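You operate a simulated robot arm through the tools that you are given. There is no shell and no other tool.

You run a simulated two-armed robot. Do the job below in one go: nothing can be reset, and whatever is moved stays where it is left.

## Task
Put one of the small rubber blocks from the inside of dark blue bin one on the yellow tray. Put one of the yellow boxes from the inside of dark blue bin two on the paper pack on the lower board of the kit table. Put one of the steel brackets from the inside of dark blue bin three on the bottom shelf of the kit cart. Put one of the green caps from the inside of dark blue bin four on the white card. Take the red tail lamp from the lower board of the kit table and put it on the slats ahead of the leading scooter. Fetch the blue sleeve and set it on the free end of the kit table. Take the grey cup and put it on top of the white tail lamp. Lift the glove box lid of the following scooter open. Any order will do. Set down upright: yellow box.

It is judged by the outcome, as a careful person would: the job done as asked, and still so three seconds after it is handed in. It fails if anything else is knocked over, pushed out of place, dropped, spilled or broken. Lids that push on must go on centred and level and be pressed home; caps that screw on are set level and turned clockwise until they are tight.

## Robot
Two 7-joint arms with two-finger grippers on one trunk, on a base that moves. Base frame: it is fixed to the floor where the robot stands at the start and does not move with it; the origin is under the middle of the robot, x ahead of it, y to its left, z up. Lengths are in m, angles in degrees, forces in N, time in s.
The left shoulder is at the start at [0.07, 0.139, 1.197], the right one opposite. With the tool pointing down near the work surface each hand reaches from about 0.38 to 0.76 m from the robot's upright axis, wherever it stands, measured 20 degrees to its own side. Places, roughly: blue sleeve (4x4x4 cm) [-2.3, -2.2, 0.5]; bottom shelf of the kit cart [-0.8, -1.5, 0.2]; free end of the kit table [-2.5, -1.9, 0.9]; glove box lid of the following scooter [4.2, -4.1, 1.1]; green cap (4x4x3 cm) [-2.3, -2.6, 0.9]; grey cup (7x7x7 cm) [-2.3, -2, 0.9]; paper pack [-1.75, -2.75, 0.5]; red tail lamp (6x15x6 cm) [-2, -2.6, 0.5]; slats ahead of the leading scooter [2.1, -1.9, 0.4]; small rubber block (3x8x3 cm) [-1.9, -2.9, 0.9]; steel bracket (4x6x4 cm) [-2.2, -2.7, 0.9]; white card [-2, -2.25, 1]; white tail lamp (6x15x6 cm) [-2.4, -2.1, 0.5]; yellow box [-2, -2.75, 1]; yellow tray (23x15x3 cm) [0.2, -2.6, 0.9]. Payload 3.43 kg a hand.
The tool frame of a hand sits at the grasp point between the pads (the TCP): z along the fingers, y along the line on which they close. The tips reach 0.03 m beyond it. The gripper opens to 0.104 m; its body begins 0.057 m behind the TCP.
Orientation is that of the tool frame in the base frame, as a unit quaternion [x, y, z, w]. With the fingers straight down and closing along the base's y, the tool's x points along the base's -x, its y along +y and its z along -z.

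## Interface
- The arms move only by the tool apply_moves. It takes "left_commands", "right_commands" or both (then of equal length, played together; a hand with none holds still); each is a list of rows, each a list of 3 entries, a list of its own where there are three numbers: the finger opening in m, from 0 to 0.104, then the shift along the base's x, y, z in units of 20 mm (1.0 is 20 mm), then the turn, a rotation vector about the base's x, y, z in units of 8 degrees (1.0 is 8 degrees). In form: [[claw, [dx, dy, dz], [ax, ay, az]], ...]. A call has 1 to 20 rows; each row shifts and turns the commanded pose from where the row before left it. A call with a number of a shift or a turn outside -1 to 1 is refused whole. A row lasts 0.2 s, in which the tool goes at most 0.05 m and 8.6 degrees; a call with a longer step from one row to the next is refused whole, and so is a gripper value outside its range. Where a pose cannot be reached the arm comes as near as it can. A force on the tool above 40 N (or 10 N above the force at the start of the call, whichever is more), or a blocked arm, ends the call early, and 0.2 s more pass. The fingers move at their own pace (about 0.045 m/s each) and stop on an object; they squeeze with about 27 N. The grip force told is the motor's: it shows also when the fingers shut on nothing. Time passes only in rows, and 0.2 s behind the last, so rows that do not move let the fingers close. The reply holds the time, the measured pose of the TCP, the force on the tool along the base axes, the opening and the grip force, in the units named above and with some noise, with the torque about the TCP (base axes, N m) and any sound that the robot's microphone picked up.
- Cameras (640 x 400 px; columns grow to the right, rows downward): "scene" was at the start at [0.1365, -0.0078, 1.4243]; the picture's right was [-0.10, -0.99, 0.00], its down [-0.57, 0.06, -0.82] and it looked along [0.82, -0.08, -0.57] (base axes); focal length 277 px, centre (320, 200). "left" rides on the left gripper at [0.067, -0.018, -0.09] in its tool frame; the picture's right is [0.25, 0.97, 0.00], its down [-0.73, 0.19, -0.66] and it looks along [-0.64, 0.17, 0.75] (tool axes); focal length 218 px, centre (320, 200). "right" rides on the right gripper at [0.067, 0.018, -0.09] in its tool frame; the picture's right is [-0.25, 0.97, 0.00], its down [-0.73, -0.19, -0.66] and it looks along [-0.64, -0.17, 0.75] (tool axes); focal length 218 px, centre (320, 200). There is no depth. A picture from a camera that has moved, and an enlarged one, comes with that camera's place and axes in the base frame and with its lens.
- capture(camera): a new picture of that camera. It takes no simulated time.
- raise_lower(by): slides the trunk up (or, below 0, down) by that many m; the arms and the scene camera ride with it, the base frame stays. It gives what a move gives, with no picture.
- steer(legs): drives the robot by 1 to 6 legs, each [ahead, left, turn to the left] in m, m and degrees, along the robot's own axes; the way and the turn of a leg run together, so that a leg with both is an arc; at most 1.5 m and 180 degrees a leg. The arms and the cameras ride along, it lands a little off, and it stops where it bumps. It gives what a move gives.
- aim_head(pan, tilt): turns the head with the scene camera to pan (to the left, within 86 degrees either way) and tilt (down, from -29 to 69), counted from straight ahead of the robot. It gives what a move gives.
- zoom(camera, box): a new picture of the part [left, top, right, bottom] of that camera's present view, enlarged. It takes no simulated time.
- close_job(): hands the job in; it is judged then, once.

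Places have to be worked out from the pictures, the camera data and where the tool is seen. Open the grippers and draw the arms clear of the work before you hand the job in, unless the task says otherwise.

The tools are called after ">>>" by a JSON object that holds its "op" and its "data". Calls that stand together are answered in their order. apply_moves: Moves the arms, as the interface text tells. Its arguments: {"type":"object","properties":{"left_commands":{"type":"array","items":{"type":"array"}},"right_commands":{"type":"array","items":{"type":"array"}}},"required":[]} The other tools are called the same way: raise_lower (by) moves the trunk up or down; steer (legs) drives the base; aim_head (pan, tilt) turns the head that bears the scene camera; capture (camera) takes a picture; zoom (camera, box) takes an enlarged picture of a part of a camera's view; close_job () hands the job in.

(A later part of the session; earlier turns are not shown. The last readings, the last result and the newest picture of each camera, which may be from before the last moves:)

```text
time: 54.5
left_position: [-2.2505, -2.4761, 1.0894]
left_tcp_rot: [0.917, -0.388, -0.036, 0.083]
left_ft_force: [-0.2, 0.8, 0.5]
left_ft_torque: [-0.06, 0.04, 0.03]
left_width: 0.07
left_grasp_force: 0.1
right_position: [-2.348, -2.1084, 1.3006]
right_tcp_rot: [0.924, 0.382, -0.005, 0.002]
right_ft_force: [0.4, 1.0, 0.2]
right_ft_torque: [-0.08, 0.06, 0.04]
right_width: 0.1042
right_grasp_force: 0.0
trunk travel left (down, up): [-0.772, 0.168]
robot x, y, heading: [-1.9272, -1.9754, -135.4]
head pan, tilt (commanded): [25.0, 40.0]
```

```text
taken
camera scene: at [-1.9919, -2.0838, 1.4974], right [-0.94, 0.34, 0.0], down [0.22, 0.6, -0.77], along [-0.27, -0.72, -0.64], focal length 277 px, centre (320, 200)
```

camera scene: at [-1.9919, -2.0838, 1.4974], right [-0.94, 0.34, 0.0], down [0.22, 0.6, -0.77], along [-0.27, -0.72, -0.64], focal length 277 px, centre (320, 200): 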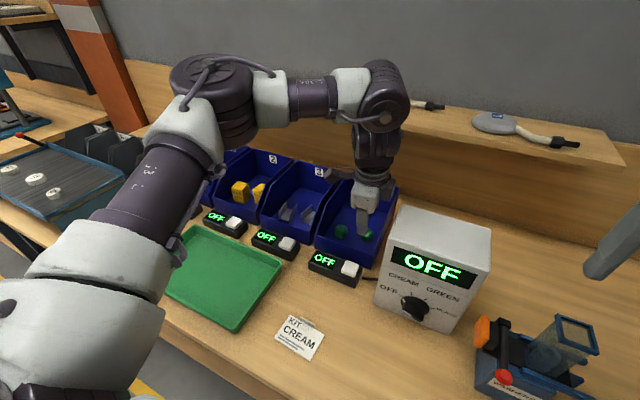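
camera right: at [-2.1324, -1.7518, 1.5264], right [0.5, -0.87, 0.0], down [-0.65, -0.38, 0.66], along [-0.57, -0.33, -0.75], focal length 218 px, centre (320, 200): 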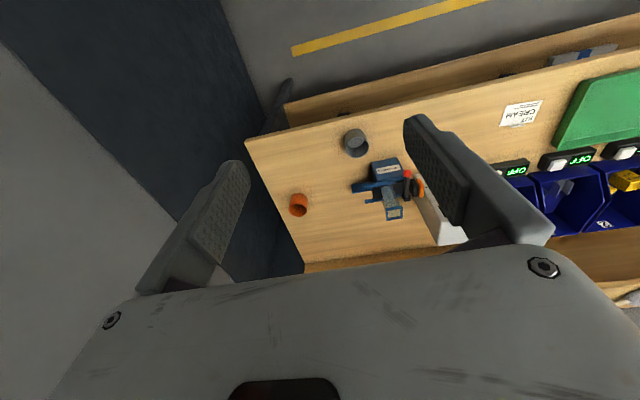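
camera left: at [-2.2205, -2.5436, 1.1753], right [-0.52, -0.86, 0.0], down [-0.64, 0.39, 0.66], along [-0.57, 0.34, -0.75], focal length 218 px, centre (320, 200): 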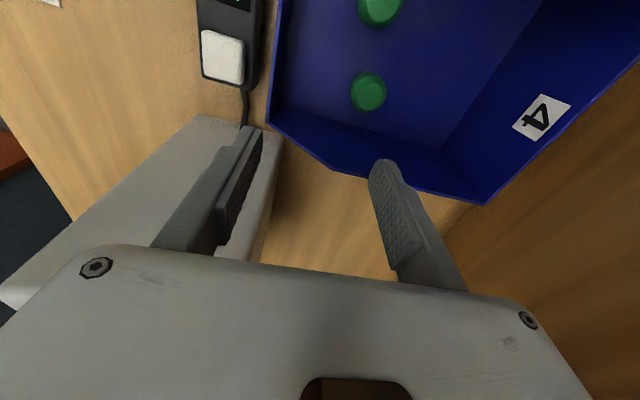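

The arm is now elbow-left with the forearm roughly level. I move over the cap (target u −0.172, v 3.44) at z≈1.05 and check.

>>> {"op": "apply_moves", "data": {"left_commands": [[0.07, [-0.756, -0.976, -0.5], [0, 0, 0]], [0.07, [-0.756, -0.976, -0.5], [0, 0, 0]], [0.07, [-0.756, -0.976, -0.5], [0, 0, 0]], [0.07, [-0.756, -0.976, -0.5], [0, 0, 0]], [0.07, [0, 0, 0], [0, 0, 0]]]}}

>>> {"op": "capture", "data": {"camera": "left"}}

>>> {"op": "zoom", "data": {"camera": "scene", "box": [160, 40, 480, 240]}}

```text
time: 55.7
left_position: [-2.3144, -2.5575, 1.0481]
left_tcp_rot: [0.917, -0.389, -0.035, 0.081]
left_ft_force: [0.0, 0.5, 0.0]
left_ft_torque: [0.0, 0.03, 0.01]
left_width: 0.0698
left_grasp_force: 0.0
right_position: [-2.3535, -2.1138, 1.2985]
right_tcp_rot: [0.924, 0.383, -0.002, 0.001]
right_ft_force: [0.2, -0.5, -0.4]
right_ft_torque: [-0.01, 0.03, 0.01]
right_width: 0.1042
right_grasp_force: 0.0
trunk travel left (down, up): [-0.772, 0.168]
robot x, y, heading: [-1.9343, -1.9804, -135.0]
head pan, tilt (commanded): [25.0, 40.0]
```

```text
taken
camera left: at [-2.2443, -2.5823, 1.1323], right [-0.51, -0.84, 0.17], down [-0.56, 0.47, 0.68], along [-0.65, 0.25, -0.71], focal length 218 px, centre (320, 200)
```

left: 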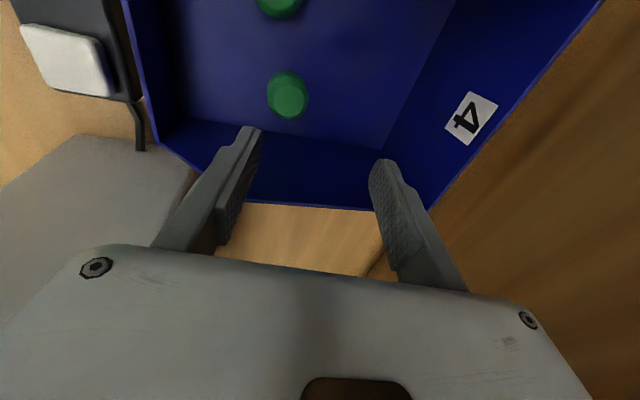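

```text
2.00 times, centred on (320, 140) of scene
camera zoom: at [-1.9975, -2.0898, 1.4966], right [-0.94, 0.34, 0.0], down [0.22, 0.6, -0.77], along [-0.26, -0.72, -0.64], focal length 554 px, centre (320, 320)
```

zoom: 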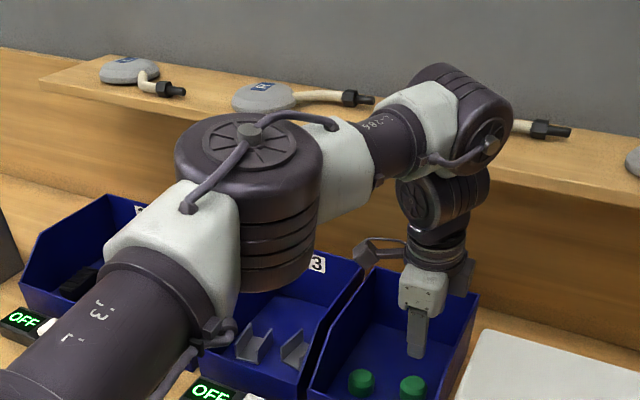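

The cap sits at (u −0.172, v 3.435), right under the hand. I descend to z≈0.94 and check the view again.

>>> {"op": "apply_moves", "data": {"left_commands": [[0.07, [0.18, 0.18, -1], [0, 0, 0]], [0.07, [0, 0, -1], [0, 0, 0]], [0.07, [0, 0, -1], [0, 0, 0]], [0.07, [0, 0, -1], [0, 0, 0]], [0.07, [0, 0, -1], [0, 0, 0]], [0.07, [0, 0, -0.4], [0, 0, 0]], [0.07, [0, 0, 0], [0, 0, 0]]]}}

>>> {"op": "capture", "data": {"camera": "left"}}

>>> {"op": "zoom", "data": {"camera": "scene", "box": [160, 40, 480, 240]}}

```text
time: 57.0
left_position: [-2.3159, -2.5576, 0.9535]
left_tcp_rot: [0.918, -0.385, -0.043, 0.09]
left_ft_force: [12.7, 8.8, 24.6]
left_ft_torque: [0.77, 0.94, -0.71]
left_width: 0.0703
left_grasp_force: 0.0
right_position: [-2.3516, -2.1119, 1.2995]
right_tcp_rot: [0.924, 0.383, -0.003, 0.002]
right_ft_force: [0.3, -0.4, 0.0]
right_ft_torque: [0.02, -0.01, -0.01]
right_width: 0.1042
right_grasp_force: 0.0
trunk travel left (down, up): [-0.772, 0.168]
robot x, y, heading: [-1.9313, -1.9762, -134.8]
head pan, tilt (commanded): [25.0, 40.0]
stopped in row 6 (left hand): the force on the tool passed its limit at 47 N (the readings are from after the stop); the commanded pose is now the measured one
```

```text
taken
camera left: at [-2.2427, -2.5816, 1.038], right [-0.5, -0.85, 0.19], down [-0.55, 0.47, 0.69], along [-0.67, 0.24, -0.7], focal length 218 px, centre (320, 200)
```

left: 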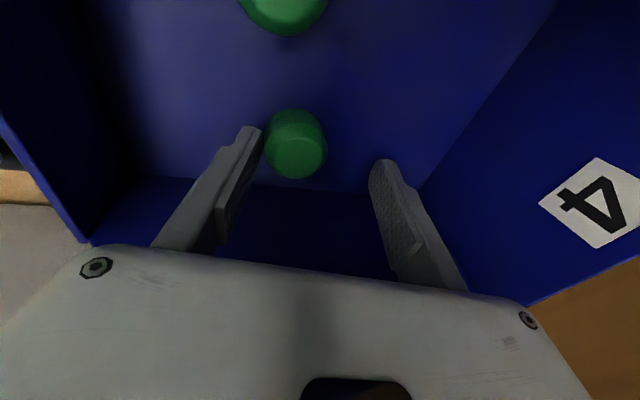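

```text
2.00 times, centred on (320, 140) of scene
camera zoom: at [-1.9955, -2.0878, 1.497], right [-0.94, 0.34, 0.0], down [0.22, 0.6, -0.77], along [-0.26, -0.72, -0.64], focal length 554 px, centre (320, 320)
```

zoom: 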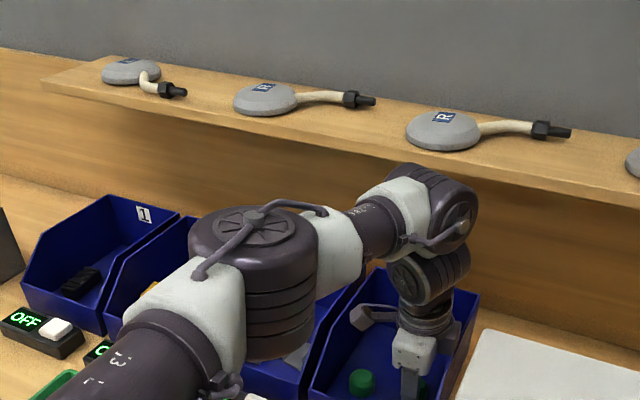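

The near fingertip landed on the rim of the cap (cap top ≈0.917). I lift 12 mm, shift 9 mm toward me, open to 0.08 and descend again.

>>> {"op": "apply_moves", "data": {"left_commands": [[0.07, [0, 0, 0.7], [0, 0, 0]], [0.08, [0.34, 0.34, 0], [0, 0, 0]], [0.08, [0, 0, 0], [0, 0, 0]], [0.08, [0, 0, -0.8], [0, 0, 0]], [0.08, [0, 0, -0.8], [0, 0, 0]], [0.08, [0, 0, 0], [0, 0, 0]]]}}

>>> {"op": "capture", "data": {"camera": "left"}}

```text
time: 58.1
left_position: [-2.3104, -2.5527, 0.9533]
left_tcp_rot: [0.918, -0.382, -0.048, 0.094]
left_ft_force: [10.6, 6.8, 21.4]
left_ft_torque: [0.76, 0.85, -0.66]
left_width: 0.0802
left_grasp_force: 0.1
right_position: [-2.3516, -2.1117, 1.2991]
right_tcp_rot: [0.924, 0.383, -0.001, 0.002]
right_ft_force: [-0.2, -0.3, -0.6]
right_ft_torque: [-0.02, -0.02, 0.01]
right_width: 0.1041
right_grasp_force: 0.0
trunk travel left (down, up): [-0.772, 0.168]
robot x, y, heading: [-1.9298, -1.9801, -135.1]
head pan, tilt (commanded): [25.0, 40.0]
stopped in row 5 (left hand): the force on the tool passed its limit at 45 N (the readings are from after the stop); the commanded pose is now the measured one
```

```text
taken
camera left: at [-2.2373, -2.5768, 1.0372], right [-0.49, -0.85, 0.2], down [-0.54, 0.48, 0.69], along [-0.68, 0.24, -0.69], focal length 218 px, centre (320, 200)
```

left: 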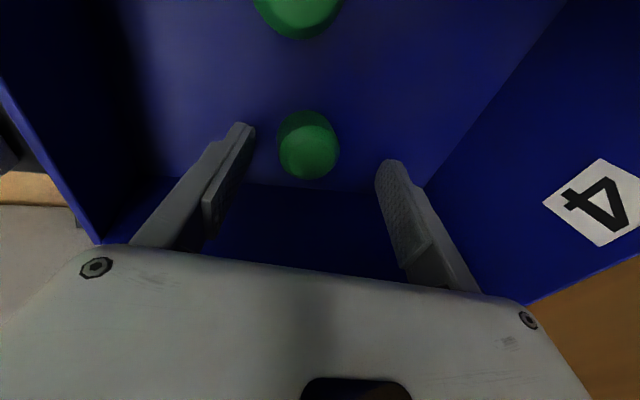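

The stop repeats at the same height, and the force/torque line points 5 cm to the right: the gripper body is resting on the bin's sloped right wall. I'll instead take the left cap with the hand leaned to the right so the body stays inside the bin: lift, roll 28° about the forward axis, shift left.

>>> {"op": "apply_moves", "data": {"left_commands": [[0.08, [0, 0, 1], [0, 0, 0]], [0.08, [0, 0, 1], [0, 0, 0]], [0.08, [0, 0, 1], [0, 0, 0]], [0.08, [0, 0, 1], [0, 0, 0]], [0.08, [0, 0, 1], [0, 0, 0]], [0.08, [0.5, -0.5, 0], [-0.707, -0.707, 0]], [0.08, [0.5, -0.5, 0], [-0.707, -0.707, 0]], [0.08, [0.5, -0.5, 0], [-0.707, -0.707, 0]], [0.08, [0.5, -0.5, 0], [-0.35, -0.35, 0]], [0.08, [0.25, -0.25, 0], [0, 0, 0]], [0.08, [0, 0, 0], [0, 0, 0]]]}}

>>> {"op": "capture", "data": {"camera": "left"}}

>>> {"op": "zoom", "data": {"camera": "scene", "box": [160, 60, 480, 260]}}

```text
time: 60.5
left_position: [-2.2681, -2.5995, 1.05]
left_tcp_rot: [0.883, -0.395, 0.178, 0.182]
left_ft_force: [0.2, -0.3, -0.4]
left_ft_torque: [-0.01, 0.0, 0.0]
left_width: 0.08
left_grasp_force: 0.1
right_position: [-2.3544, -2.1137, 1.2977]
right_tcp_rot: [0.924, 0.383, -0.001, 0.002]
right_ft_force: [0.0, -0.2, -0.2]
right_ft_torque: [-0.01, 0.01, 0.0]
right_width: 0.104
right_grasp_force: 0.1
trunk travel left (down, up): [-0.772, 0.168]
robot x, y, heading: [-1.9284, -1.9768, -134.8]
head pan, tilt (commanded): [25.0, 40.0]
```

```text
taken
camera left: at [-2.2278, -2.5893, 1.1568], right [-0.58, -0.76, 0.29], down [-0.71, 0.64, 0.27], along [-0.4, -0.05, -0.92], focal length 218 px, centre (320, 200)
```

left: 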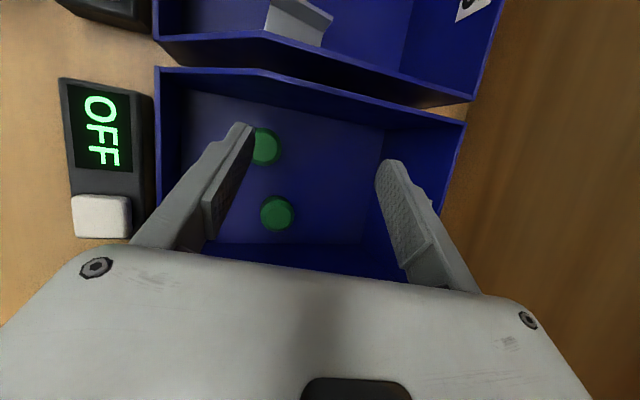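

```text
2.00 times, centred on (320, 160) of scene
camera zoom: at [-1.999, -2.0909, 1.4964], right [-0.94, 0.34, 0.0], down [0.22, 0.6, -0.77], along [-0.26, -0.72, -0.64], focal length 554 px, centre (320, 280)
```

zoom: 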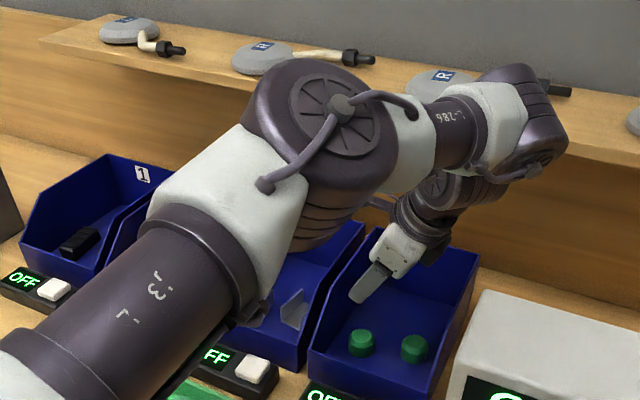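

The leaned hand now fits. The left cap is at about u −0.243, v 3.422. I centre the fingers on it and descend to z≈0.945.

>>> {"op": "apply_moves", "data": {"left_commands": [[0.08, [0.8, 0.87, 0], [0, 0, 0]], [0.08, [0, 0, -1], [0, 0, 0]], [0.08, [0, 0, -1], [0, 0, 0]], [0.08, [0, 0, -1], [0, 0, 0]], [0.08, [0, 0, -1], [0, 0, 0]], [0.08, [0, 0, -1], [0, 0, 0]], [0.08, [0, 0, -0.2], [0, 0, 0]], [0.08, [0, 0, 0], [0, 0, 0]]]}}

>>> {"op": "capture", "data": {"camera": "left"}}

```text
time: 62.3
left_position: [-2.2494, -2.5798, 0.9488]
left_tcp_rot: [0.883, -0.394, 0.177, 0.183]
left_ft_force: [3.2, 1.4, 16.9]
left_ft_torque: [0.34, -0.76, -0.05]
left_width: 0.0767
left_grasp_force: 0.1
right_position: [-2.3533, -2.1124, 1.2978]
right_tcp_rot: [0.924, 0.383, -0.002, 0.002]
right_ft_force: [-1.2, 0.6, 0.0]
right_ft_torque: [0.01, 0.0, 0.01]
right_width: 0.1039
right_grasp_force: 0.0
trunk travel left (down, up): [-0.772, 0.168]
robot x, y, heading: [-1.9327, -1.9784, -135.2]
head pan, tilt (commanded): [25.0, 40.0]
```

```text
taken
camera left: at [-2.2097, -2.5703, 1.0545], right [-0.58, -0.76, 0.29], down [-0.71, 0.65, 0.27], along [-0.4, -0.05, -0.92], focal length 218 px, centre (320, 200)
```

left: 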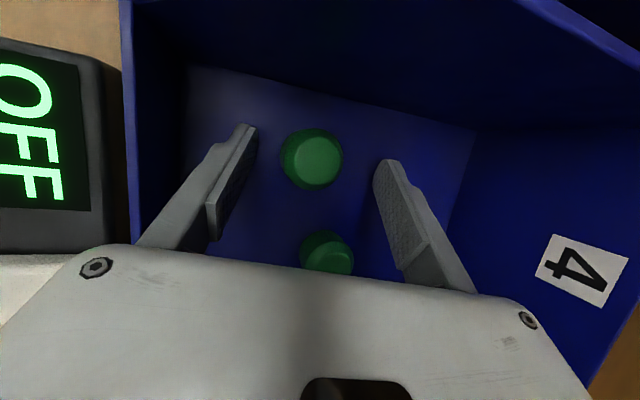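

The near fingertip is touching the bin floor (so floor ≈0.905), and the cap is centred between the fingers. I lift 3 mm and close.

>>> {"op": "apply_moves", "data": {"left_commands": [[0.08, [0, 0, 0.2], [0, 0, 0]], [0.03, [0, 0, 0], [0, 0, 0]], [0.02, [0, 0, 0], [0, 0, 0]], [0.01, [0, 0, 0], [0, 0, 0]], [0.01, [0, 0, 0], [0, 0, 0]], [0.01, [0, 0, 0], [0, 0, 0]]]}}

>>> {"op": "capture", "data": {"camera": "left"}}

```text
time: 63.7
left_position: [-2.2511, -2.5824, 0.9505]
left_tcp_rot: [0.883, -0.395, 0.177, 0.181]
left_ft_force: [-0.1, 0.9, 0.0]
left_ft_torque: [-0.02, 0.02, -0.01]
left_width: 0.0364
left_grasp_force: 27.4
right_position: [-2.3551, -2.1159, 1.2975]
right_tcp_rot: [0.924, 0.383, -0.001, 0.001]
right_ft_force: [-0.7, -0.6, -0.1]
right_ft_torque: [0.02, -0.01, 0.0]
right_width: 0.104
right_grasp_force: 0.1
trunk travel left (down, up): [-0.772, 0.168]
robot x, y, heading: [-1.9377, -1.9776, -135.2]
head pan, tilt (commanded): [25.0, 40.0]
```

```text
taken
camera left: at [-2.211, -2.572, 1.0559], right [-0.58, -0.76, 0.29], down [-0.71, 0.64, 0.27], along [-0.4, -0.05, -0.92], focal length 218 px, centre (320, 200)
```

left: 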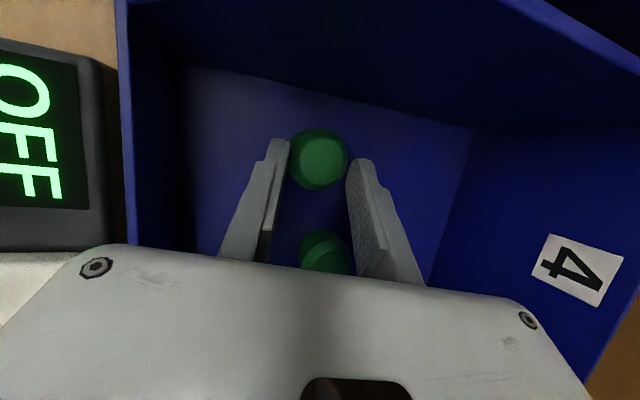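

Gripped at width 0.036 m with 27 N. I lift straight up and check that the cap comes along.

>>> {"op": "apply_moves", "data": {"left_commands": [[0.01, [0, 0, 0.5], [0, 0, 0]], [0.01, [0, 0, 1], [0, 0, 0]], [0.01, [0, 0, 1], [0, 0, 0]], [0.01, [0, 0, 1], [0, 0, 0]], [0.01, [0, 0, 1], [0, 0, 0]], [0.01, [0, 0, 1], [0, 0, 0]], [0.01, [0, 0, 1], [0, 0, 0]], [0.01, [0, 0, 1], [0, 0, 0]], [0.01, [0, 0, 0], [0, 0, 0]]]}}

>>> {"op": "capture", "data": {"camera": "left"}}

>>> {"op": "capture", "data": {"camera": "scene"}}

```text
time: 65.7
left_position: [-2.2525, -2.583, 1.0989]
left_tcp_rot: [0.883, -0.394, 0.178, 0.181]
left_ft_force: [-0.1, -1.1, -0.6]
left_ft_torque: [0.01, -0.02, 0.04]
left_width: 0.0362
left_grasp_force: 26.7
right_position: [-2.3541, -2.1169, 1.2973]
right_tcp_rot: [0.924, 0.382, 0.0, 0.001]
right_ft_force: [0.4, -0.2, -0.3]
right_ft_torque: [-0.01, 0.0, 0.0]
right_width: 0.1039
right_grasp_force: 0.0
trunk travel left (down, up): [-0.772, 0.168]
robot x, y, heading: [-1.9347, -1.9757, -135.0]
head pan, tilt (commanded): [25.0, 40.0]
```

```text
taken
camera left: at [-2.2122, -2.5739, 1.2051], right [-0.58, -0.76, 0.29], down [-0.71, 0.65, 0.27], along [-0.4, -0.05, -0.92], focal length 218 px, centre (320, 200)
```

left: 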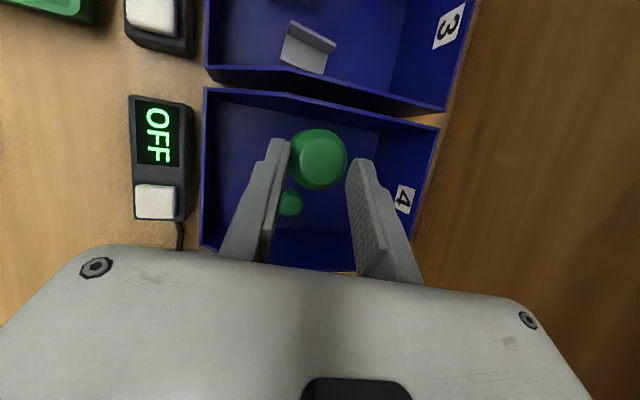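

```text
taken
camera scene: at [-1.9991, -2.0916, 1.4963], right [-0.94, 0.34, 0.0], down [0.22, 0.6, -0.77], along [-0.26, -0.72, -0.64], focal length 277 px, centre (320, 200)
```

scene: 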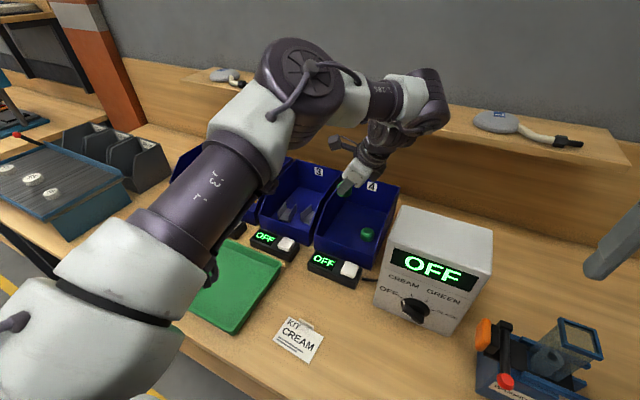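

The cap is held. The card (≈8.7×5.8 cm) is centred near (−2.046, −2.350), too close to my axis, so I back the base up 0.13 m with the hand held high.

>>> {"op": "steer", "data": {"legs": [[-0.13, 0, 0]]}}

>>> {"op": "capture", "data": {"camera": "left"}}

>>> {"op": "capture", "data": {"camera": "scene"}}

```text
time: 67.0
left_position: [-2.1603, -2.4918, 1.0978]
left_tcp_rot: [0.884, -0.393, 0.178, 0.179]
left_ft_force: [-0.6, -0.8, -0.6]
left_ft_torque: [-0.01, -0.04, -0.02]
left_width: 0.0363
left_grasp_force: 27.2
right_position: [-2.2631, -2.0222, 1.2965]
right_tcp_rot: [0.924, 0.383, 0.0, 0.0]
right_ft_force: [0.0, -0.2, 0.2]
right_ft_torque: [0.03, -0.01, 0.0]
right_width: 0.1037
right_grasp_force: 0.0
trunk travel left (down, up): [-0.772, 0.168]
robot x, y, heading: [-1.8389, -1.8851, -135.0]
head pan, tilt (commanded): [25.0, 40.0]
```

```text
taken
camera left: at [-2.1198, -2.4826, 1.2036], right [-0.58, -0.76, 0.29], down [-0.71, 0.64, 0.27], along [-0.39, -0.05, -0.92], focal length 218 px, centre (320, 200)
```

left: 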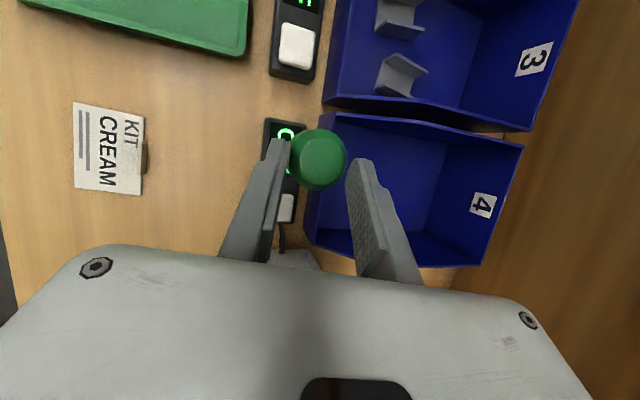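

```text
taken
camera scene: at [-1.9076, -2.0003, 1.496], right [-0.94, 0.34, 0.0], down [0.22, 0.61, -0.76], along [-0.26, -0.72, -0.64], focal length 277 px, centre (320, 200)
```

scene: 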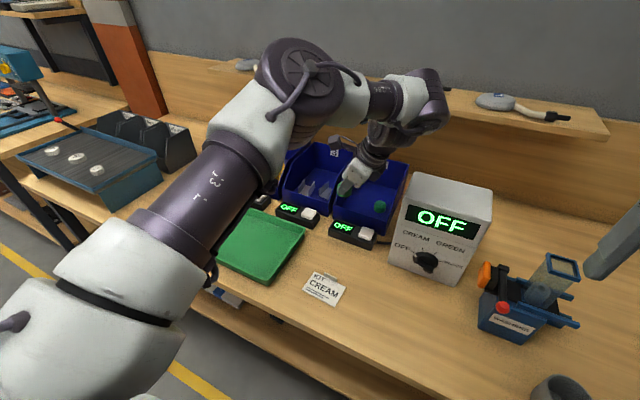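

The wrist view agrees on the card position. I carry the cap over the card centre and lower it to about 2 cm above.

>>> {"op": "apply_moves", "data": {"left_commands": [[0.01, [0.7, 0.97, 0], [0, 0, 0]], [0.01, [0.7, 0.97, 0], [0, 0, 0]], [0.01, [0.7, 0.97, 0], [0, 0, 0]], [0.01, [0.7, 0.97, 0], [0, 0, 0]], [0.01, [0.7, 0.97, 0], [0, 0, 0]], [0.01, [0.7, 0.97, 0], [0, 0, 0]], [0.01, [0.7, 0.97, 0], [0, 0, 0]], [0.01, [0.7, 0.97, 0], [0, 0, 0]], [0.01, [0, 0, -1], [0, 0, 0]], [0.01, [0, 0, -1], [0, 0, 0]], [0.01, [0, 0, -1], [0, 0, 0]], [0.01, [0, 0, -1], [0, 0, 0]], [0.01, [0, 0, -1], [0, 0, 0]], [0.01, [0, 0, -1], [0, 0, 0]], [0.01, [0, 0, 0], [0, 0, 0]]]}}

>>> {"op": "capture", "data": {"camera": "left"}}

>>> {"op": "zoom", "data": {"camera": "scene", "box": [220, 200, 460, 350]}}

```text
time: 70.2
left_position: [-2.0462, -2.3363, 0.9786]
left_tcp_rot: [0.883, -0.395, 0.177, 0.181]
left_ft_force: [-0.6, -0.4, -1.0]
left_ft_torque: [0.0, 0.02, -0.01]
left_width: 0.0364
left_grasp_force: 27.5
right_position: [-2.2622, -2.0227, 1.2976]
right_tcp_rot: [0.924, 0.383, 0.0, 0.001]
right_ft_force: [0.6, -0.6, -0.7]
right_ft_torque: [-0.01, 0.0, -0.01]
right_width: 0.1038
right_grasp_force: 0.1
trunk travel left (down, up): [-0.772, 0.168]
robot x, y, heading: [-1.8387, -1.8852, -134.9]
head pan, tilt (commanded): [25.0, 40.0]
```

```text
taken
camera left: at [-2.006, -2.3262, 1.0843], right [-0.58, -0.76, 0.29], down [-0.71, 0.64, 0.27], along [-0.4, -0.05, -0.92], focal length 218 px, centre (320, 200)
```

left: 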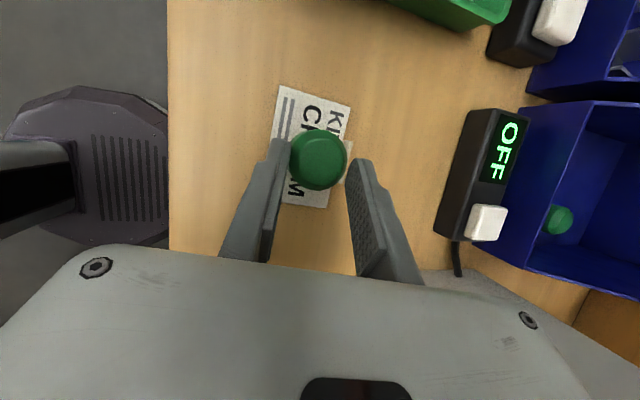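

```text
2.67 times, centred on (340, 275) of scene
camera zoom: at [-1.9054, -1.9981, 1.4964], right [-0.94, 0.34, 0.0], down [0.22, 0.6, -0.77], along [-0.26, -0.72, -0.64], focal length 738 px, centre (267, 0)
```

zoom: 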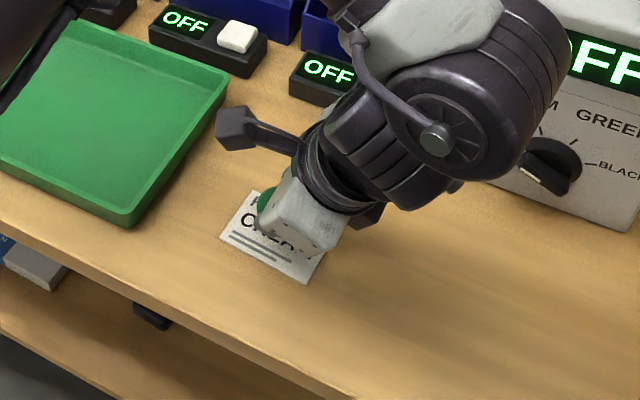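

The cap is over the card. I lower it gently in small steps to touch down.

>>> {"op": "apply_moves", "data": {"left_commands": [[0.01, [0, -0.25, -0.6], [0, 0, 0]], [0.01, [0, 0, -0.5], [0, 0, 0]], [0.01, [0, 0, -0.2], [0, 0, 0]], [0.01, [0, 0, -0.15], [0, 0, 0]], [0.01, [0, 0, 0], [0, 0, 0]]]}}

```text
time: 71.4
left_position: [-2.0454, -2.34, 0.9492]
left_tcp_rot: [0.883, -0.394, 0.177, 0.181]
left_ft_force: [-0.5, 0.3, 0.1]
left_ft_torque: [0.01, -0.02, -0.02]
left_width: 0.0358
left_grasp_force: 27.1
right_position: [-2.2603, -2.0219, 1.2982]
right_tcp_rot: [0.924, 0.383, 0.0, 0.001]
right_ft_force: [-0.2, -0.5, -0.9]
right_ft_torque: [0.01, -0.03, -0.01]
right_width: 0.1038
right_grasp_force: 0.0
trunk travel left (down, up): [-0.772, 0.168]
robot x, y, heading: [-1.8412, -1.8843, -134.9]
head pan, tilt (commanded): [25.0, 40.0]
```

No contact yet at z=0.949; I continue in 1–2 mm steps.

>>> {"op": "apply_moves", "data": {"left_commands": [[0.01, [0, 0, -0.1], [0, 0, 0]], [0.01, [0, 0, -0.1], [0, 0, 0]], [0.01, [0, 0, 0], [0, 0, 0]]]}}

>>> {"op": "capture", "data": {"camera": "left"}}

```text
time: 72.2
left_position: [-2.0453, -2.3399, 0.9487]
left_tcp_rot: [0.883, -0.393, 0.178, 0.183]
left_ft_force: [-1.2, -1.8, 16.4]
left_ft_torque: [-0.11, -0.2, -0.05]
left_width: 0.0359
left_grasp_force: 26.6
right_position: [-2.2607, -2.0203, 1.2977]
right_tcp_rot: [0.924, 0.383, -0.001, 0.0]
right_ft_force: [-0.1, -0.4, -0.4]
right_ft_torque: [-0.01, 0.01, 0.02]
right_width: 0.1042
right_grasp_force: 0.1
trunk travel left (down, up): [-0.772, 0.168]
robot x, y, heading: [-1.8398, -1.886, -135.1]
head pan, tilt (commanded): [25.0, 40.0]
```

```text
taken
camera left: at [-2.0058, -2.3299, 1.0536], right [-0.58, -0.76, 0.29], down [-0.71, 0.65, 0.27], along [-0.4, -0.05, -0.92], focal length 218 px, centre (320, 200)
```

left: 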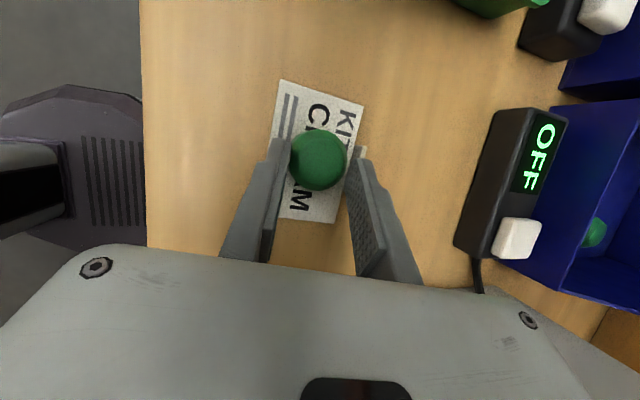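

The cap touches the card (16 N). I relieve 1 mm, open the fingers gradually, and withdraw along the tool axis.

>>> {"op": "apply_moves", "data": {"left_commands": [[0.01, [0, 0, 0.06], [0, 0, 0]], [0.045, [0, 0, 0], [0, 0, 0]], [0.06, [0, 0, 0], [0, 0, 0]], [0.08, [0, 0, 0], [0, 0, 0]], [0.08, [0, 0, 0], [0, 0, 0]], [0.08, [-0.17, 0.46, 0.87], [0, 0, 0]], [0.08, [-0.17, 0.46, 0.87], [0, 0, 0]], [0.08, [-0.17, 0.46, 0.87], [0, 0, 0]], [0.08, [-0.17, 0.46, 0.87], [0, 0, 0]], [0.08, [0, 0, 1], [0, 0, 0]], [0.08, [0, 0, 1], [0, 0, 0]], [0.08, [0, 0, 1], [0, 0, 0]], [0.08, [0, 0, 0], [0, 0, 0]]]}}

>>> {"op": "capture", "data": {"camera": "left"}}

>>> {"op": "capture", "data": {"camera": "scene"}}

```text
time: 75.0
left_position: [-2.0608, -2.3043, 1.0766]
left_tcp_rot: [0.884, -0.394, 0.178, 0.18]
left_ft_force: [0.2, -0.4, -0.6]
left_ft_torque: [0.03, 0.02, -0.02]
left_width: 0.0798
left_grasp_force: 0.0
right_position: [-2.2615, -2.022, 1.2969]
right_tcp_rot: [0.924, 0.383, 0.001, 0.001]
right_ft_force: [-0.2, 0.1, -0.3]
right_ft_torque: [-0.02, 0.0, 0.06]
right_width: 0.104
right_grasp_force: 0.0
trunk travel left (down, up): [-0.772, 0.168]
robot x, y, heading: [-1.8387, -1.8871, -135.3]
head pan, tilt (commanded): [25.0, 40.0]
```

```text
taken
camera left: at [-2.0205, -2.2939, 1.1821], right [-0.58, -0.76, 0.29], down [-0.71, 0.64, 0.27], along [-0.4, -0.05, -0.92], focal length 218 px, centre (320, 200)
```

left: 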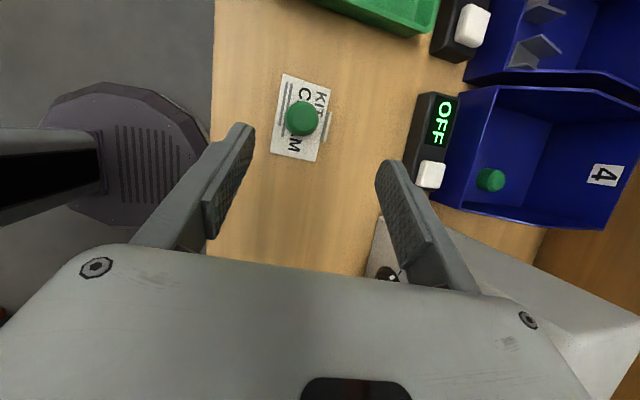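

```text
taken
camera scene: at [-1.9057, -1.9984, 1.4963], right [-0.94, 0.34, 0.0], down [0.22, 0.6, -0.77], along [-0.26, -0.72, -0.64], focal length 277 px, centre (320, 200)
```

scene: 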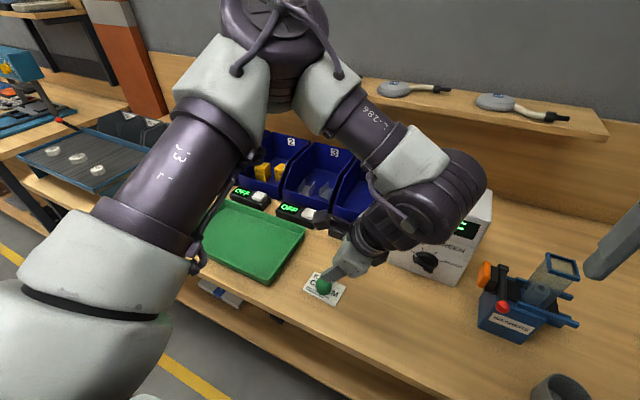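

The green cap stands on the white card. Next the yellow box in bin 2: I straighten and re-yaw the left hand while raising it, then move the base left to face bin 2.

>>> {"op": "apply_moves", "data": {"left_commands": [[0.08, [0, 0, 1], [0.84, 0.398, 0]], [0.08, [0, 0, 1], [0.84, 0.398, 0]], [0.08, [0, 0, 1], [0.84, 0.398, 0]], [0.08, [0, 0, 1], [0.84, 0.398, 0]], [0.08, [0, 0, 1], [0, 0, 1]], [0.08, [0, 0, 1], [0, 0, 1]], [0.08, [0, 0, 0], [0, 0, 1]], [0.08, [0, 0, 0], [0, 0, 1]], [0.08, [0, 0, 0], [0, 0, 1]], [0.08, [0, 0, 0], [0, 0, 1]], [0.08, [0, 0, 0], [0, 0, 1]], [0.08, [0, 0, 0], [0, 0, 1]], [0.08, [0, 0, 0], [0, 0, 1]], [0.08, [0, 0, 0], [0, 0, 1]], [0.08, [0, 0, 0], [0, 0, 1]], [0.08, [0, 0, 0], [0, 0, 0.2]], [0.08, [0, 0, 0], [0, 0, 0]]]}}

>>> {"op": "steer", "data": {"legs": [[0, 0.37, 0]]}}

>>> {"op": "capture", "data": {"camera": "left"}}

>>> {"op": "capture", "data": {"camera": "scene"}}

```text
time: 78.6
left_position: [-2.0598, -2.3037, 1.1973]
left_tcp_rot: [0.933, 0.36, -0.003, 0.022]
left_ft_force: [0.3, 0.1, 0.1]
left_ft_torque: [0.0, 0.01, 0.01]
left_width: 0.0802
left_grasp_force: 0.2
right_position: [-2.26, -2.0224, 1.2982]
right_tcp_rot: [0.924, 0.383, 0.0, 0.001]
right_ft_force: [-0.1, -0.1, -0.7]
right_ft_torque: [0.03, 0.04, 0.0]
right_width: 0.1038
right_grasp_force: 0.1
trunk travel left (down, up): [-0.772, 0.168]
robot x, y, heading: [-1.8384, -1.8882, -134.9]
head pan, tilt (commanded): [25.0, 40.0]
```

```text
time: 81.0
left_position: [-1.7996, -2.5666, 1.1964]
left_tcp_rot: [0.934, 0.357, -0.003, 0.023]
left_ft_force: [-0.1, 0.3, 0.4]
left_ft_torque: [0.0, -0.03, 0.03]
left_width: 0.08
left_grasp_force: 0.0
right_position: [-2.0004, -2.2845, 1.2983]
right_tcp_rot: [0.924, 0.381, -0.001, 0.001]
right_ft_force: [0.3, -0.3, 0.8]
right_ft_torque: [0.03, -0.03, 0.0]
right_width: 0.104
right_grasp_force: 0.1
trunk travel left (down, up): [-0.772, 0.168]
robot x, y, heading: [-1.5775, -2.1513, -135.0]
head pan, tilt (commanded): [25.0, 40.0]
```

```text
taken
camera left: at [-1.762, -2.5045, 1.285], right [0.83, -0.55, 0.03], down [-0.42, -0.6, 0.68], along [-0.35, -0.58, -0.73], focal length 218 px, centre (320, 200)
```

left: 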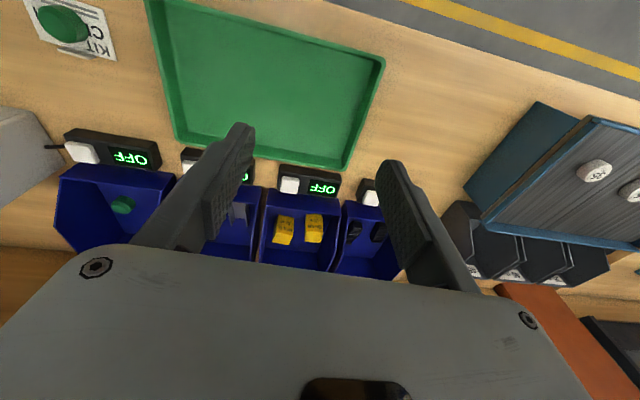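

```text
taken
camera scene: at [-1.6442, -2.2609, 1.4964], right [-0.94, 0.35, 0.0], down [0.22, 0.6, -0.77], along [-0.26, -0.72, -0.64], focal length 277 px, centre (320, 200)
```

scene: 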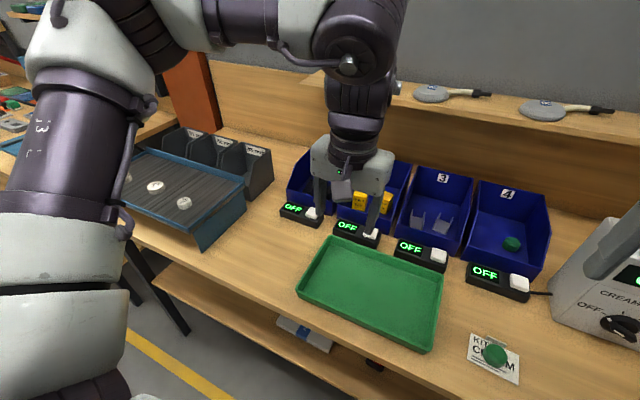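

Bin 2's boxes are at about u −0.535 (near the bin's middle) and −0.604. I pitch the left hand forward 24° and bring it closer for a good look.

>>> {"op": "apply_moves", "data": {"left_commands": [[0.08, [-0.9, -0.9, -0.3], [-0.707, 0.707, 0]], [0.08, [-0.9, -0.9, -0.3], [-0.707, 0.707, 0]], [0.08, [-0.9, -0.9, -0.3], [-0.707, 0.707, 0]], [0.08, [-0.9, -0.9, -0.3], [0, 0, 0]], [0.08, [-0.9, -0.9, -0.3], [0, 0, 0]], [0.08, [-0.9, -0.9, -0.3], [0, 0, 0]], [0.08, [0, 0, -1], [0, 0, 0]], [0.08, [0, 0, 0], [0, 0, 0]]]}}

>>> {"op": "capture", "data": {"camera": "left"}}

>>> {"op": "zoom", "data": {"camera": "scene", "box": [260, 120, 500, 270]}}

```text
time: 82.8
left_position: [-1.908, -2.6781, 1.1405]
left_tcp_rot: [0.909, 0.353, -0.193, 0.105]
left_ft_force: [-0.2, 0.1, -0.8]
left_ft_torque: [0.01, 0.04, -0.01]
left_width: 0.0799
left_grasp_force: 0.0
left hand out of reach, approached as far as the arm can: row 3
right_position: [-1.9988, -2.2848, 1.2983]
right_tcp_rot: [0.924, 0.382, 0.0, 0.001]
right_ft_force: [0.2, 0.2, -0.6]
right_ft_torque: [-0.01, 0.01, -0.05]
right_width: 0.104
right_grasp_force: 0.1
trunk travel left (down, up): [-0.772, 0.168]
robot x, y, heading: [-1.5787, -2.1492, -135.1]
head pan, tilt (commanded): [25.0, 40.0]
```

```text
taken
camera left: at [-1.8485, -2.5955, 1.1926], right [0.83, -0.55, -0.05], down [-0.18, -0.36, 0.91], along [-0.52, -0.75, -0.4], focal length 218 px, centre (320, 200)
```

left: 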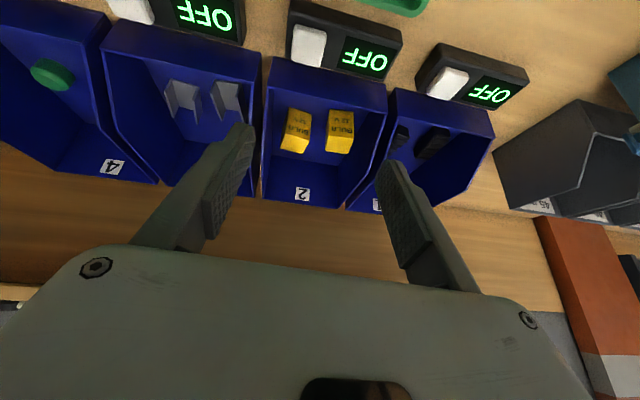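

```text
2.67 times, centred on (380, 195) of scene
camera zoom: at [-1.6425, -2.262, 1.4964], right [-0.94, 0.35, 0.0], down [0.22, 0.6, -0.77], along [-0.26, -0.72, -0.64], focal length 738 px, centre (160, 213)
```

zoom: 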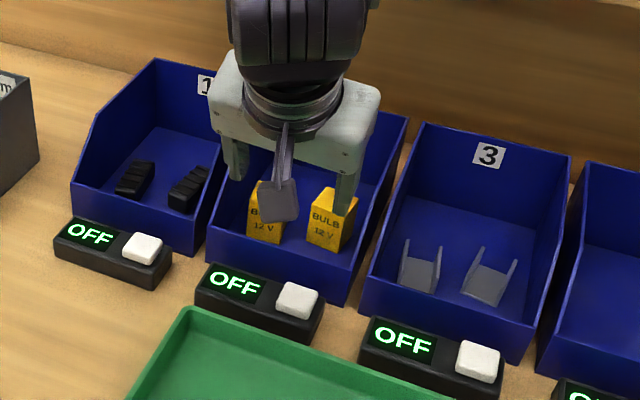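

Boxes ≈4×4×4.8 cm; the right one is at u≈−0.533, v≈3.45. I set pitch 30°, level the hand, and move to 10 cm short of it along the tool axis.

>>> {"op": "apply_moves", "data": {"left_commands": [[0.06, [-0.833, -0.722, -0.74], [-0.4, 0.4, 0.22]], [0.06, [-0.833, -0.722, -0.74], [0.265, 0.265, 0]], [0.06, [-0.833, -0.722, -0.74], [0, 0, 0]], [0.06, [-0.833, -0.722, -0.74], [0, 0, 0]], [0.06, [-0.833, -0.722, -0.74], [0, 0, 0]], [0.06, [-0.833, -0.722, -0.74], [0, 0, 0]], [0.06, [-0.833, -0.722, -0.74], [0, 0, 0]], [0.06, [0, 0, 0], [0, 0, 0]]]}}

>>> {"op": "capture", "data": {"camera": "left"}}

>>> {"op": "zoom", "data": {"camera": "scene", "box": [260, 100, 500, 250]}}

```text
time: 84.6
left_position: [-2.0244, -2.7786, 1.0398]
left_tcp_rot: [0.893, 0.371, -0.236, 0.1]
left_ft_force: [-0.3, 0.3, -0.3]
left_ft_torque: [-0.03, 0.0, 0.0]
left_width: 0.0596
left_grasp_force: 0.2
right_position: [-1.9974, -2.2849, 1.298]
right_tcp_rot: [0.924, 0.382, 0.0, 0.001]
right_ft_force: [-0.1, -0.9, -0.4]
right_ft_torque: [0.0, -0.01, 0.02]
right_width: 0.1041
right_grasp_force: 0.1
trunk travel left (down, up): [-0.772, 0.168]
robot x, y, heading: [-1.5756, -2.1478, -135.3]
head pan, tilt (commanded): [25.0, 40.0]
```

```text
taken
camera left: at [-1.964, -2.6938, 1.0846], right [0.84, -0.53, -0.12], down [-0.09, -0.35, 0.93], along [-0.53, -0.77, -0.34], focal length 218 px, centre (320, 200)
```

left: 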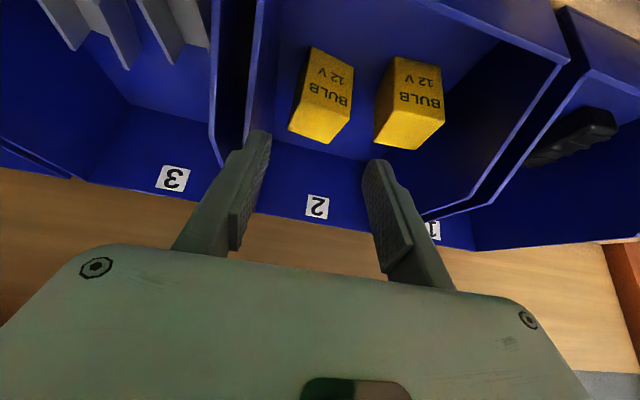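

```text
2.67 times, centred on (380, 175) of scene
camera zoom: at [-1.6422, -2.2625, 1.4964], right [-0.94, 0.35, 0.0], down [0.22, 0.6, -0.77], along [-0.27, -0.72, -0.64], focal length 738 px, centre (160, 267)
```

zoom: 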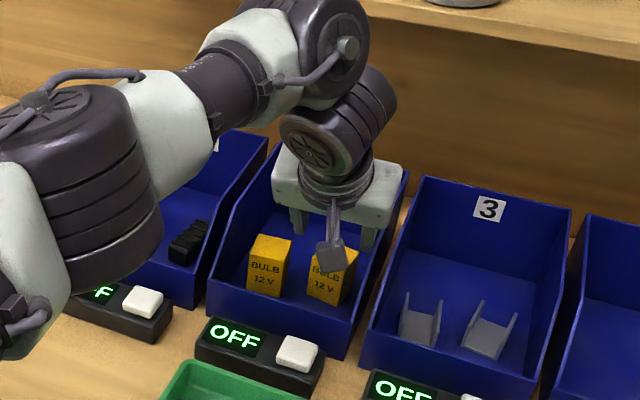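

The neighbouring box and the bin wall leave too little room for a sideways grip, so I'll close along the bin depth again (yaw −90°, 10° pitch). I retreat up, reorient, and drive 0.12 m closer.

>>> {"op": "apply_moves", "data": {"left_commands": [[0.08, [0.6, 0.6, 1], [0, 0, 0]], [0.08, [0.6, 0.6, 1], [0, 0, 0]], [0.08, [0.6, 0.6, 1], [0, 0, 0]], [0.08, [0.6, 0.6, 1], [0.654, -0.654, 0]], [0.08, [0.6, 0.6, 1], [0.654, -0.654, 0]], [0.08, [0.6, 0.6, 0], [0.654, -0.654, 0]], [0.08, [0, 0, 0], [0.654, -0.654, 0]], [0.08, [0, 0, 0], [0, 0, -1]], [0.08, [0, 0, 0], [0, 0, -1]], [0.08, [0, 0, 0], [0, 0, -1]], [0.08, [0, 0, 0], [0, 0, -1]], [0.08, [0, 0, 0], [0, 0, -1]], [0.08, [0, 0, 0], [0, 0, -1]], [0.08, [0, 0, 0], [0, 0, -1]], [0.08, [0, 0, 0], [0, 0, -1]], [0.08, [0, 0, 0], [0, 0, -1]], [0.08, [0, 0, 0], [0, 0, -1]], [0.08, [0, 0, 0], [0, 0, -1]], [0.08, [0, 0, 0], [-0.442, 0.442, -0.25]], [0.08, [0, 0, 0], [-0.442, 0.442, 0]]]}}

>>> {"op": "steer", "data": {"legs": [[0.12, 0.0, 0]]}}

>>> {"op": "capture", "data": {"camera": "left"}}

>>> {"op": "capture", "data": {"camera": "scene"}}

```text
time: 88.8
left_position: [-1.9499, -2.7079, 1.1384]
left_tcp_rot: [0.92, -0.381, -0.037, 0.083]
left_ft_force: [0.1, -0.1, -0.1]
left_ft_torque: [0.02, -0.01, -0.01]
left_width: 0.0801
left_grasp_force: 0.1
right_position: [-1.9962, -2.2864, 1.2976]
right_tcp_rot: [0.924, 0.382, -0.002, 0.0]
right_ft_force: [-0.3, -0.6, 0.2]
right_ft_torque: [0.01, 0.04, 0.0]
right_width: 0.1042
right_grasp_force: 0.0
trunk travel left (down, up): [-0.772, 0.168]
robot x, y, heading: [-1.5769, -2.1467, -135.0]
head pan, tilt (commanded): [25.0, 40.0]
```

```text
time: 90.0
left_position: [-2.0354, -2.7923, 1.1395]
left_tcp_rot: [0.92, -0.38, -0.036, 0.084]
left_ft_force: [-0.1, 0.3, -0.1]
left_ft_torque: [-0.01, -0.01, -0.01]
left_width: 0.0801
left_grasp_force: 0.1
right_position: [-2.0821, -2.3694, 1.2983]
right_tcp_rot: [0.924, 0.383, -0.002, 0.002]
right_ft_force: [0.5, -0.1, -0.1]
right_ft_torque: [-0.02, 0.01, -0.02]
right_width: 0.1039
right_grasp_force: 0.0
trunk travel left (down, up): [-0.772, 0.168]
robot x, y, heading: [-1.6599, -2.2354, -135.2]
head pan, tilt (commanded): [25.0, 40.0]
```

```text
taken
camera left: at [-1.9635, -2.8167, 1.2246], right [-0.49, -0.85, 0.17], down [-0.56, 0.47, 0.68], along [-0.66, 0.24, -0.71], focal length 218 px, centre (320, 200)
```

left: 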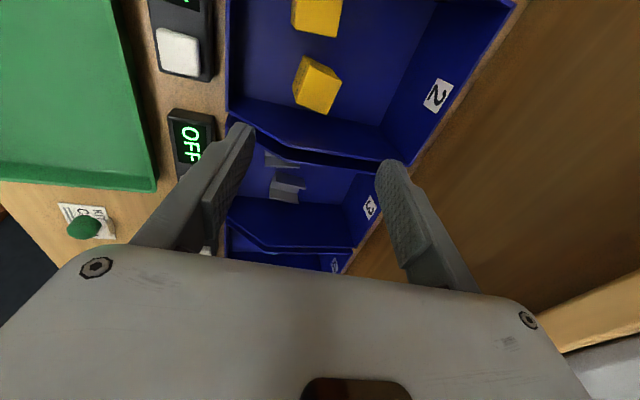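

```text
taken
camera scene: at [-1.7262, -2.3463, 1.4967], right [-0.94, 0.34, 0.0], down [0.22, 0.6, -0.77], along [-0.26, -0.72, -0.64], focal length 277 px, centre (320, 200)
```

scene: 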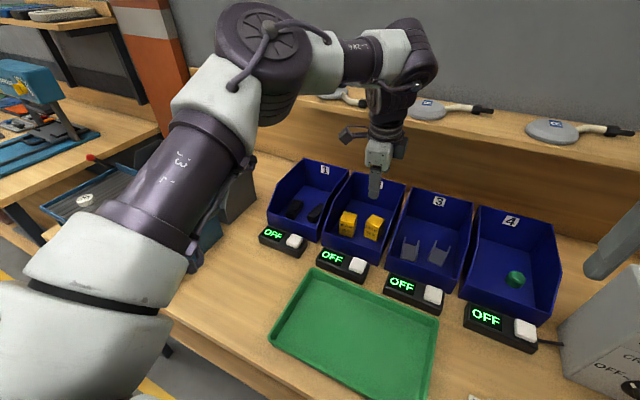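

The box centre is at (u −0.533, v 3.449). I centre over it and go down to z≈1.02, then check clearances.

>>> {"op": "apply_moves", "data": {"left_commands": [[0.066, [0, 0, -1], [0, 0, 0]], [0.066, [0, 0, -1], [0, 0, 0]], [0.066, [-0.31, -0.275, -1], [0, 0, 0]], [0.066, [-0.31, -0.275, -1], [0, 0, 0]], [0.066, [-0.31, -0.275, -1], [0, 0, 0]], [0.066, [-0.31, -0.275, -1], [0, 0, 0]], [0.066, [0, 0, 0], [0, 0, 0]]]}}

>>> {"op": "capture", "data": {"camera": "left"}}

>>> {"op": "zoom", "data": {"camera": "scene", "box": [260, 80, 500, 230]}}

```text
time: 91.6
left_position: [-2.0614, -2.8152, 1.0194]
left_tcp_rot: [0.921, -0.38, -0.036, 0.083]
left_ft_force: [-0.1, 0.6, -0.1]
left_ft_torque: [-0.01, 0.01, 0.02]
left_width: 0.066
left_grasp_force: 0.0
right_position: [-2.0834, -2.3712, 1.2981]
right_tcp_rot: [0.924, 0.382, -0.002, 0.001]
right_ft_force: [1.1, 0.0, 0.7]
right_ft_torque: [-0.04, -0.01, 0.01]
right_width: 0.1038
right_grasp_force: 0.1
trunk travel left (down, up): [-0.772, 0.168]
robot x, y, heading: [-1.6625, -2.2357, -135.3]
head pan, tilt (commanded): [25.0, 40.0]
```

```text
taken
camera left: at [-1.9898, -2.8395, 1.104], right [-0.49, -0.85, 0.17], down [-0.56, 0.46, 0.68], along [-0.66, 0.24, -0.71], focal length 218 px, centre (320, 200)
```

left: 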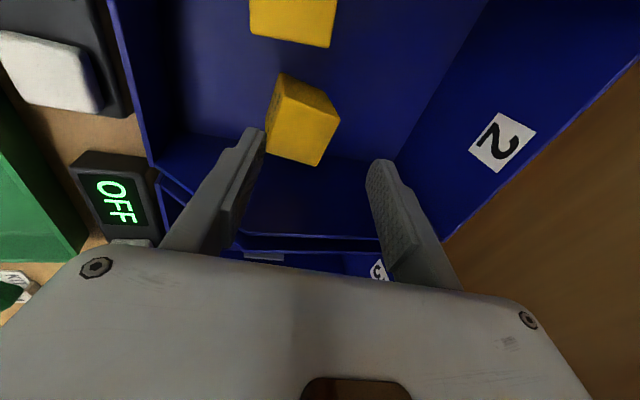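

```text
2.67 times, centred on (380, 155) of scene
camera zoom: at [-1.7281, -2.348, 1.4964], right [-0.94, 0.34, 0.0], down [0.22, 0.6, -0.77], along [-0.26, -0.72, -0.64], focal length 738 px, centre (160, 320)
```

zoom: 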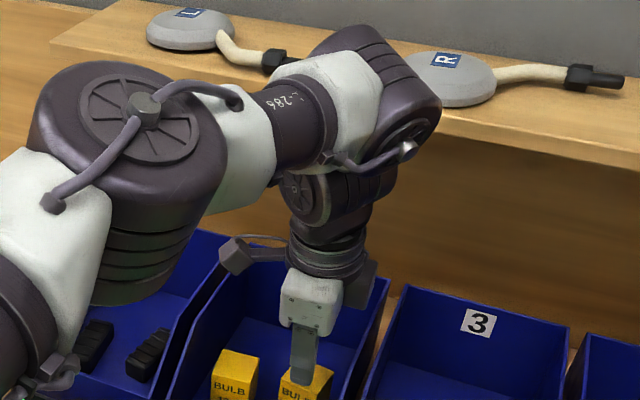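

Aligned; keeping the TCP at z≈0.959 keeps the gripper's side parts above the bin walls while the tips still overlap the box by ~3 cm. I descend and close.

>>> {"op": "apply_moves", "data": {"left_commands": [[0.066, [0.1, 0.1, -1], [0, 0, 0]], [0.066, [0, 0, -1], [0, 0, 0]], [0.066, [0, 0, -0.7], [0, 0, 0]], [0.066, [0, 0, -0.3], [0, 0, 0]], [0.066, [0, 0, 0], [0, 0, 0]]]}}

>>> {"op": "capture", "data": {"camera": "left"}}

```text
time: 92.8
left_position: [-2.0592, -2.8145, 0.9584]
left_tcp_rot: [0.921, -0.38, -0.036, 0.083]
left_ft_force: [-0.8, 0.1, 0.3]
left_ft_torque: [0.03, 0.01, -0.04]
left_width: 0.0662
left_grasp_force: 0.1
right_position: [-2.0838, -2.3716, 1.2971]
right_tcp_rot: [0.924, 0.383, -0.001, 0.001]
right_ft_force: [0.0, 0.0, -0.3]
right_ft_torque: [0.02, 0.04, -0.04]
right_width: 0.1041
right_grasp_force: 0.0
trunk travel left (down, up): [-0.772, 0.168]
robot x, y, heading: [-1.6636, -2.2381, -135.1]
head pan, tilt (commanded): [25.0, 40.0]
```

```text
taken
camera left: at [-1.9875, -2.8377, 1.0436], right [-0.49, -0.85, 0.17], down [-0.56, 0.46, 0.68], along [-0.66, 0.24, -0.71], focal length 218 px, centre (320, 200)
```

left: 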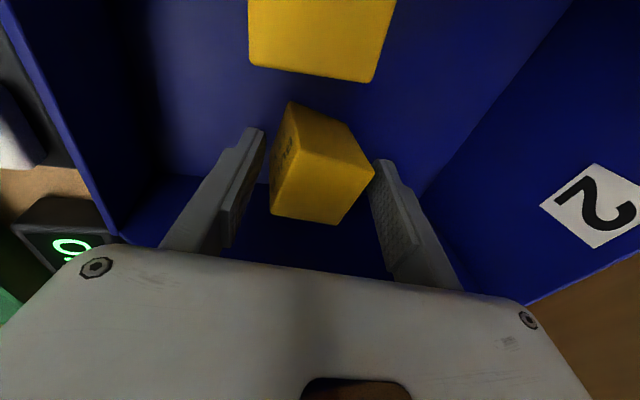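

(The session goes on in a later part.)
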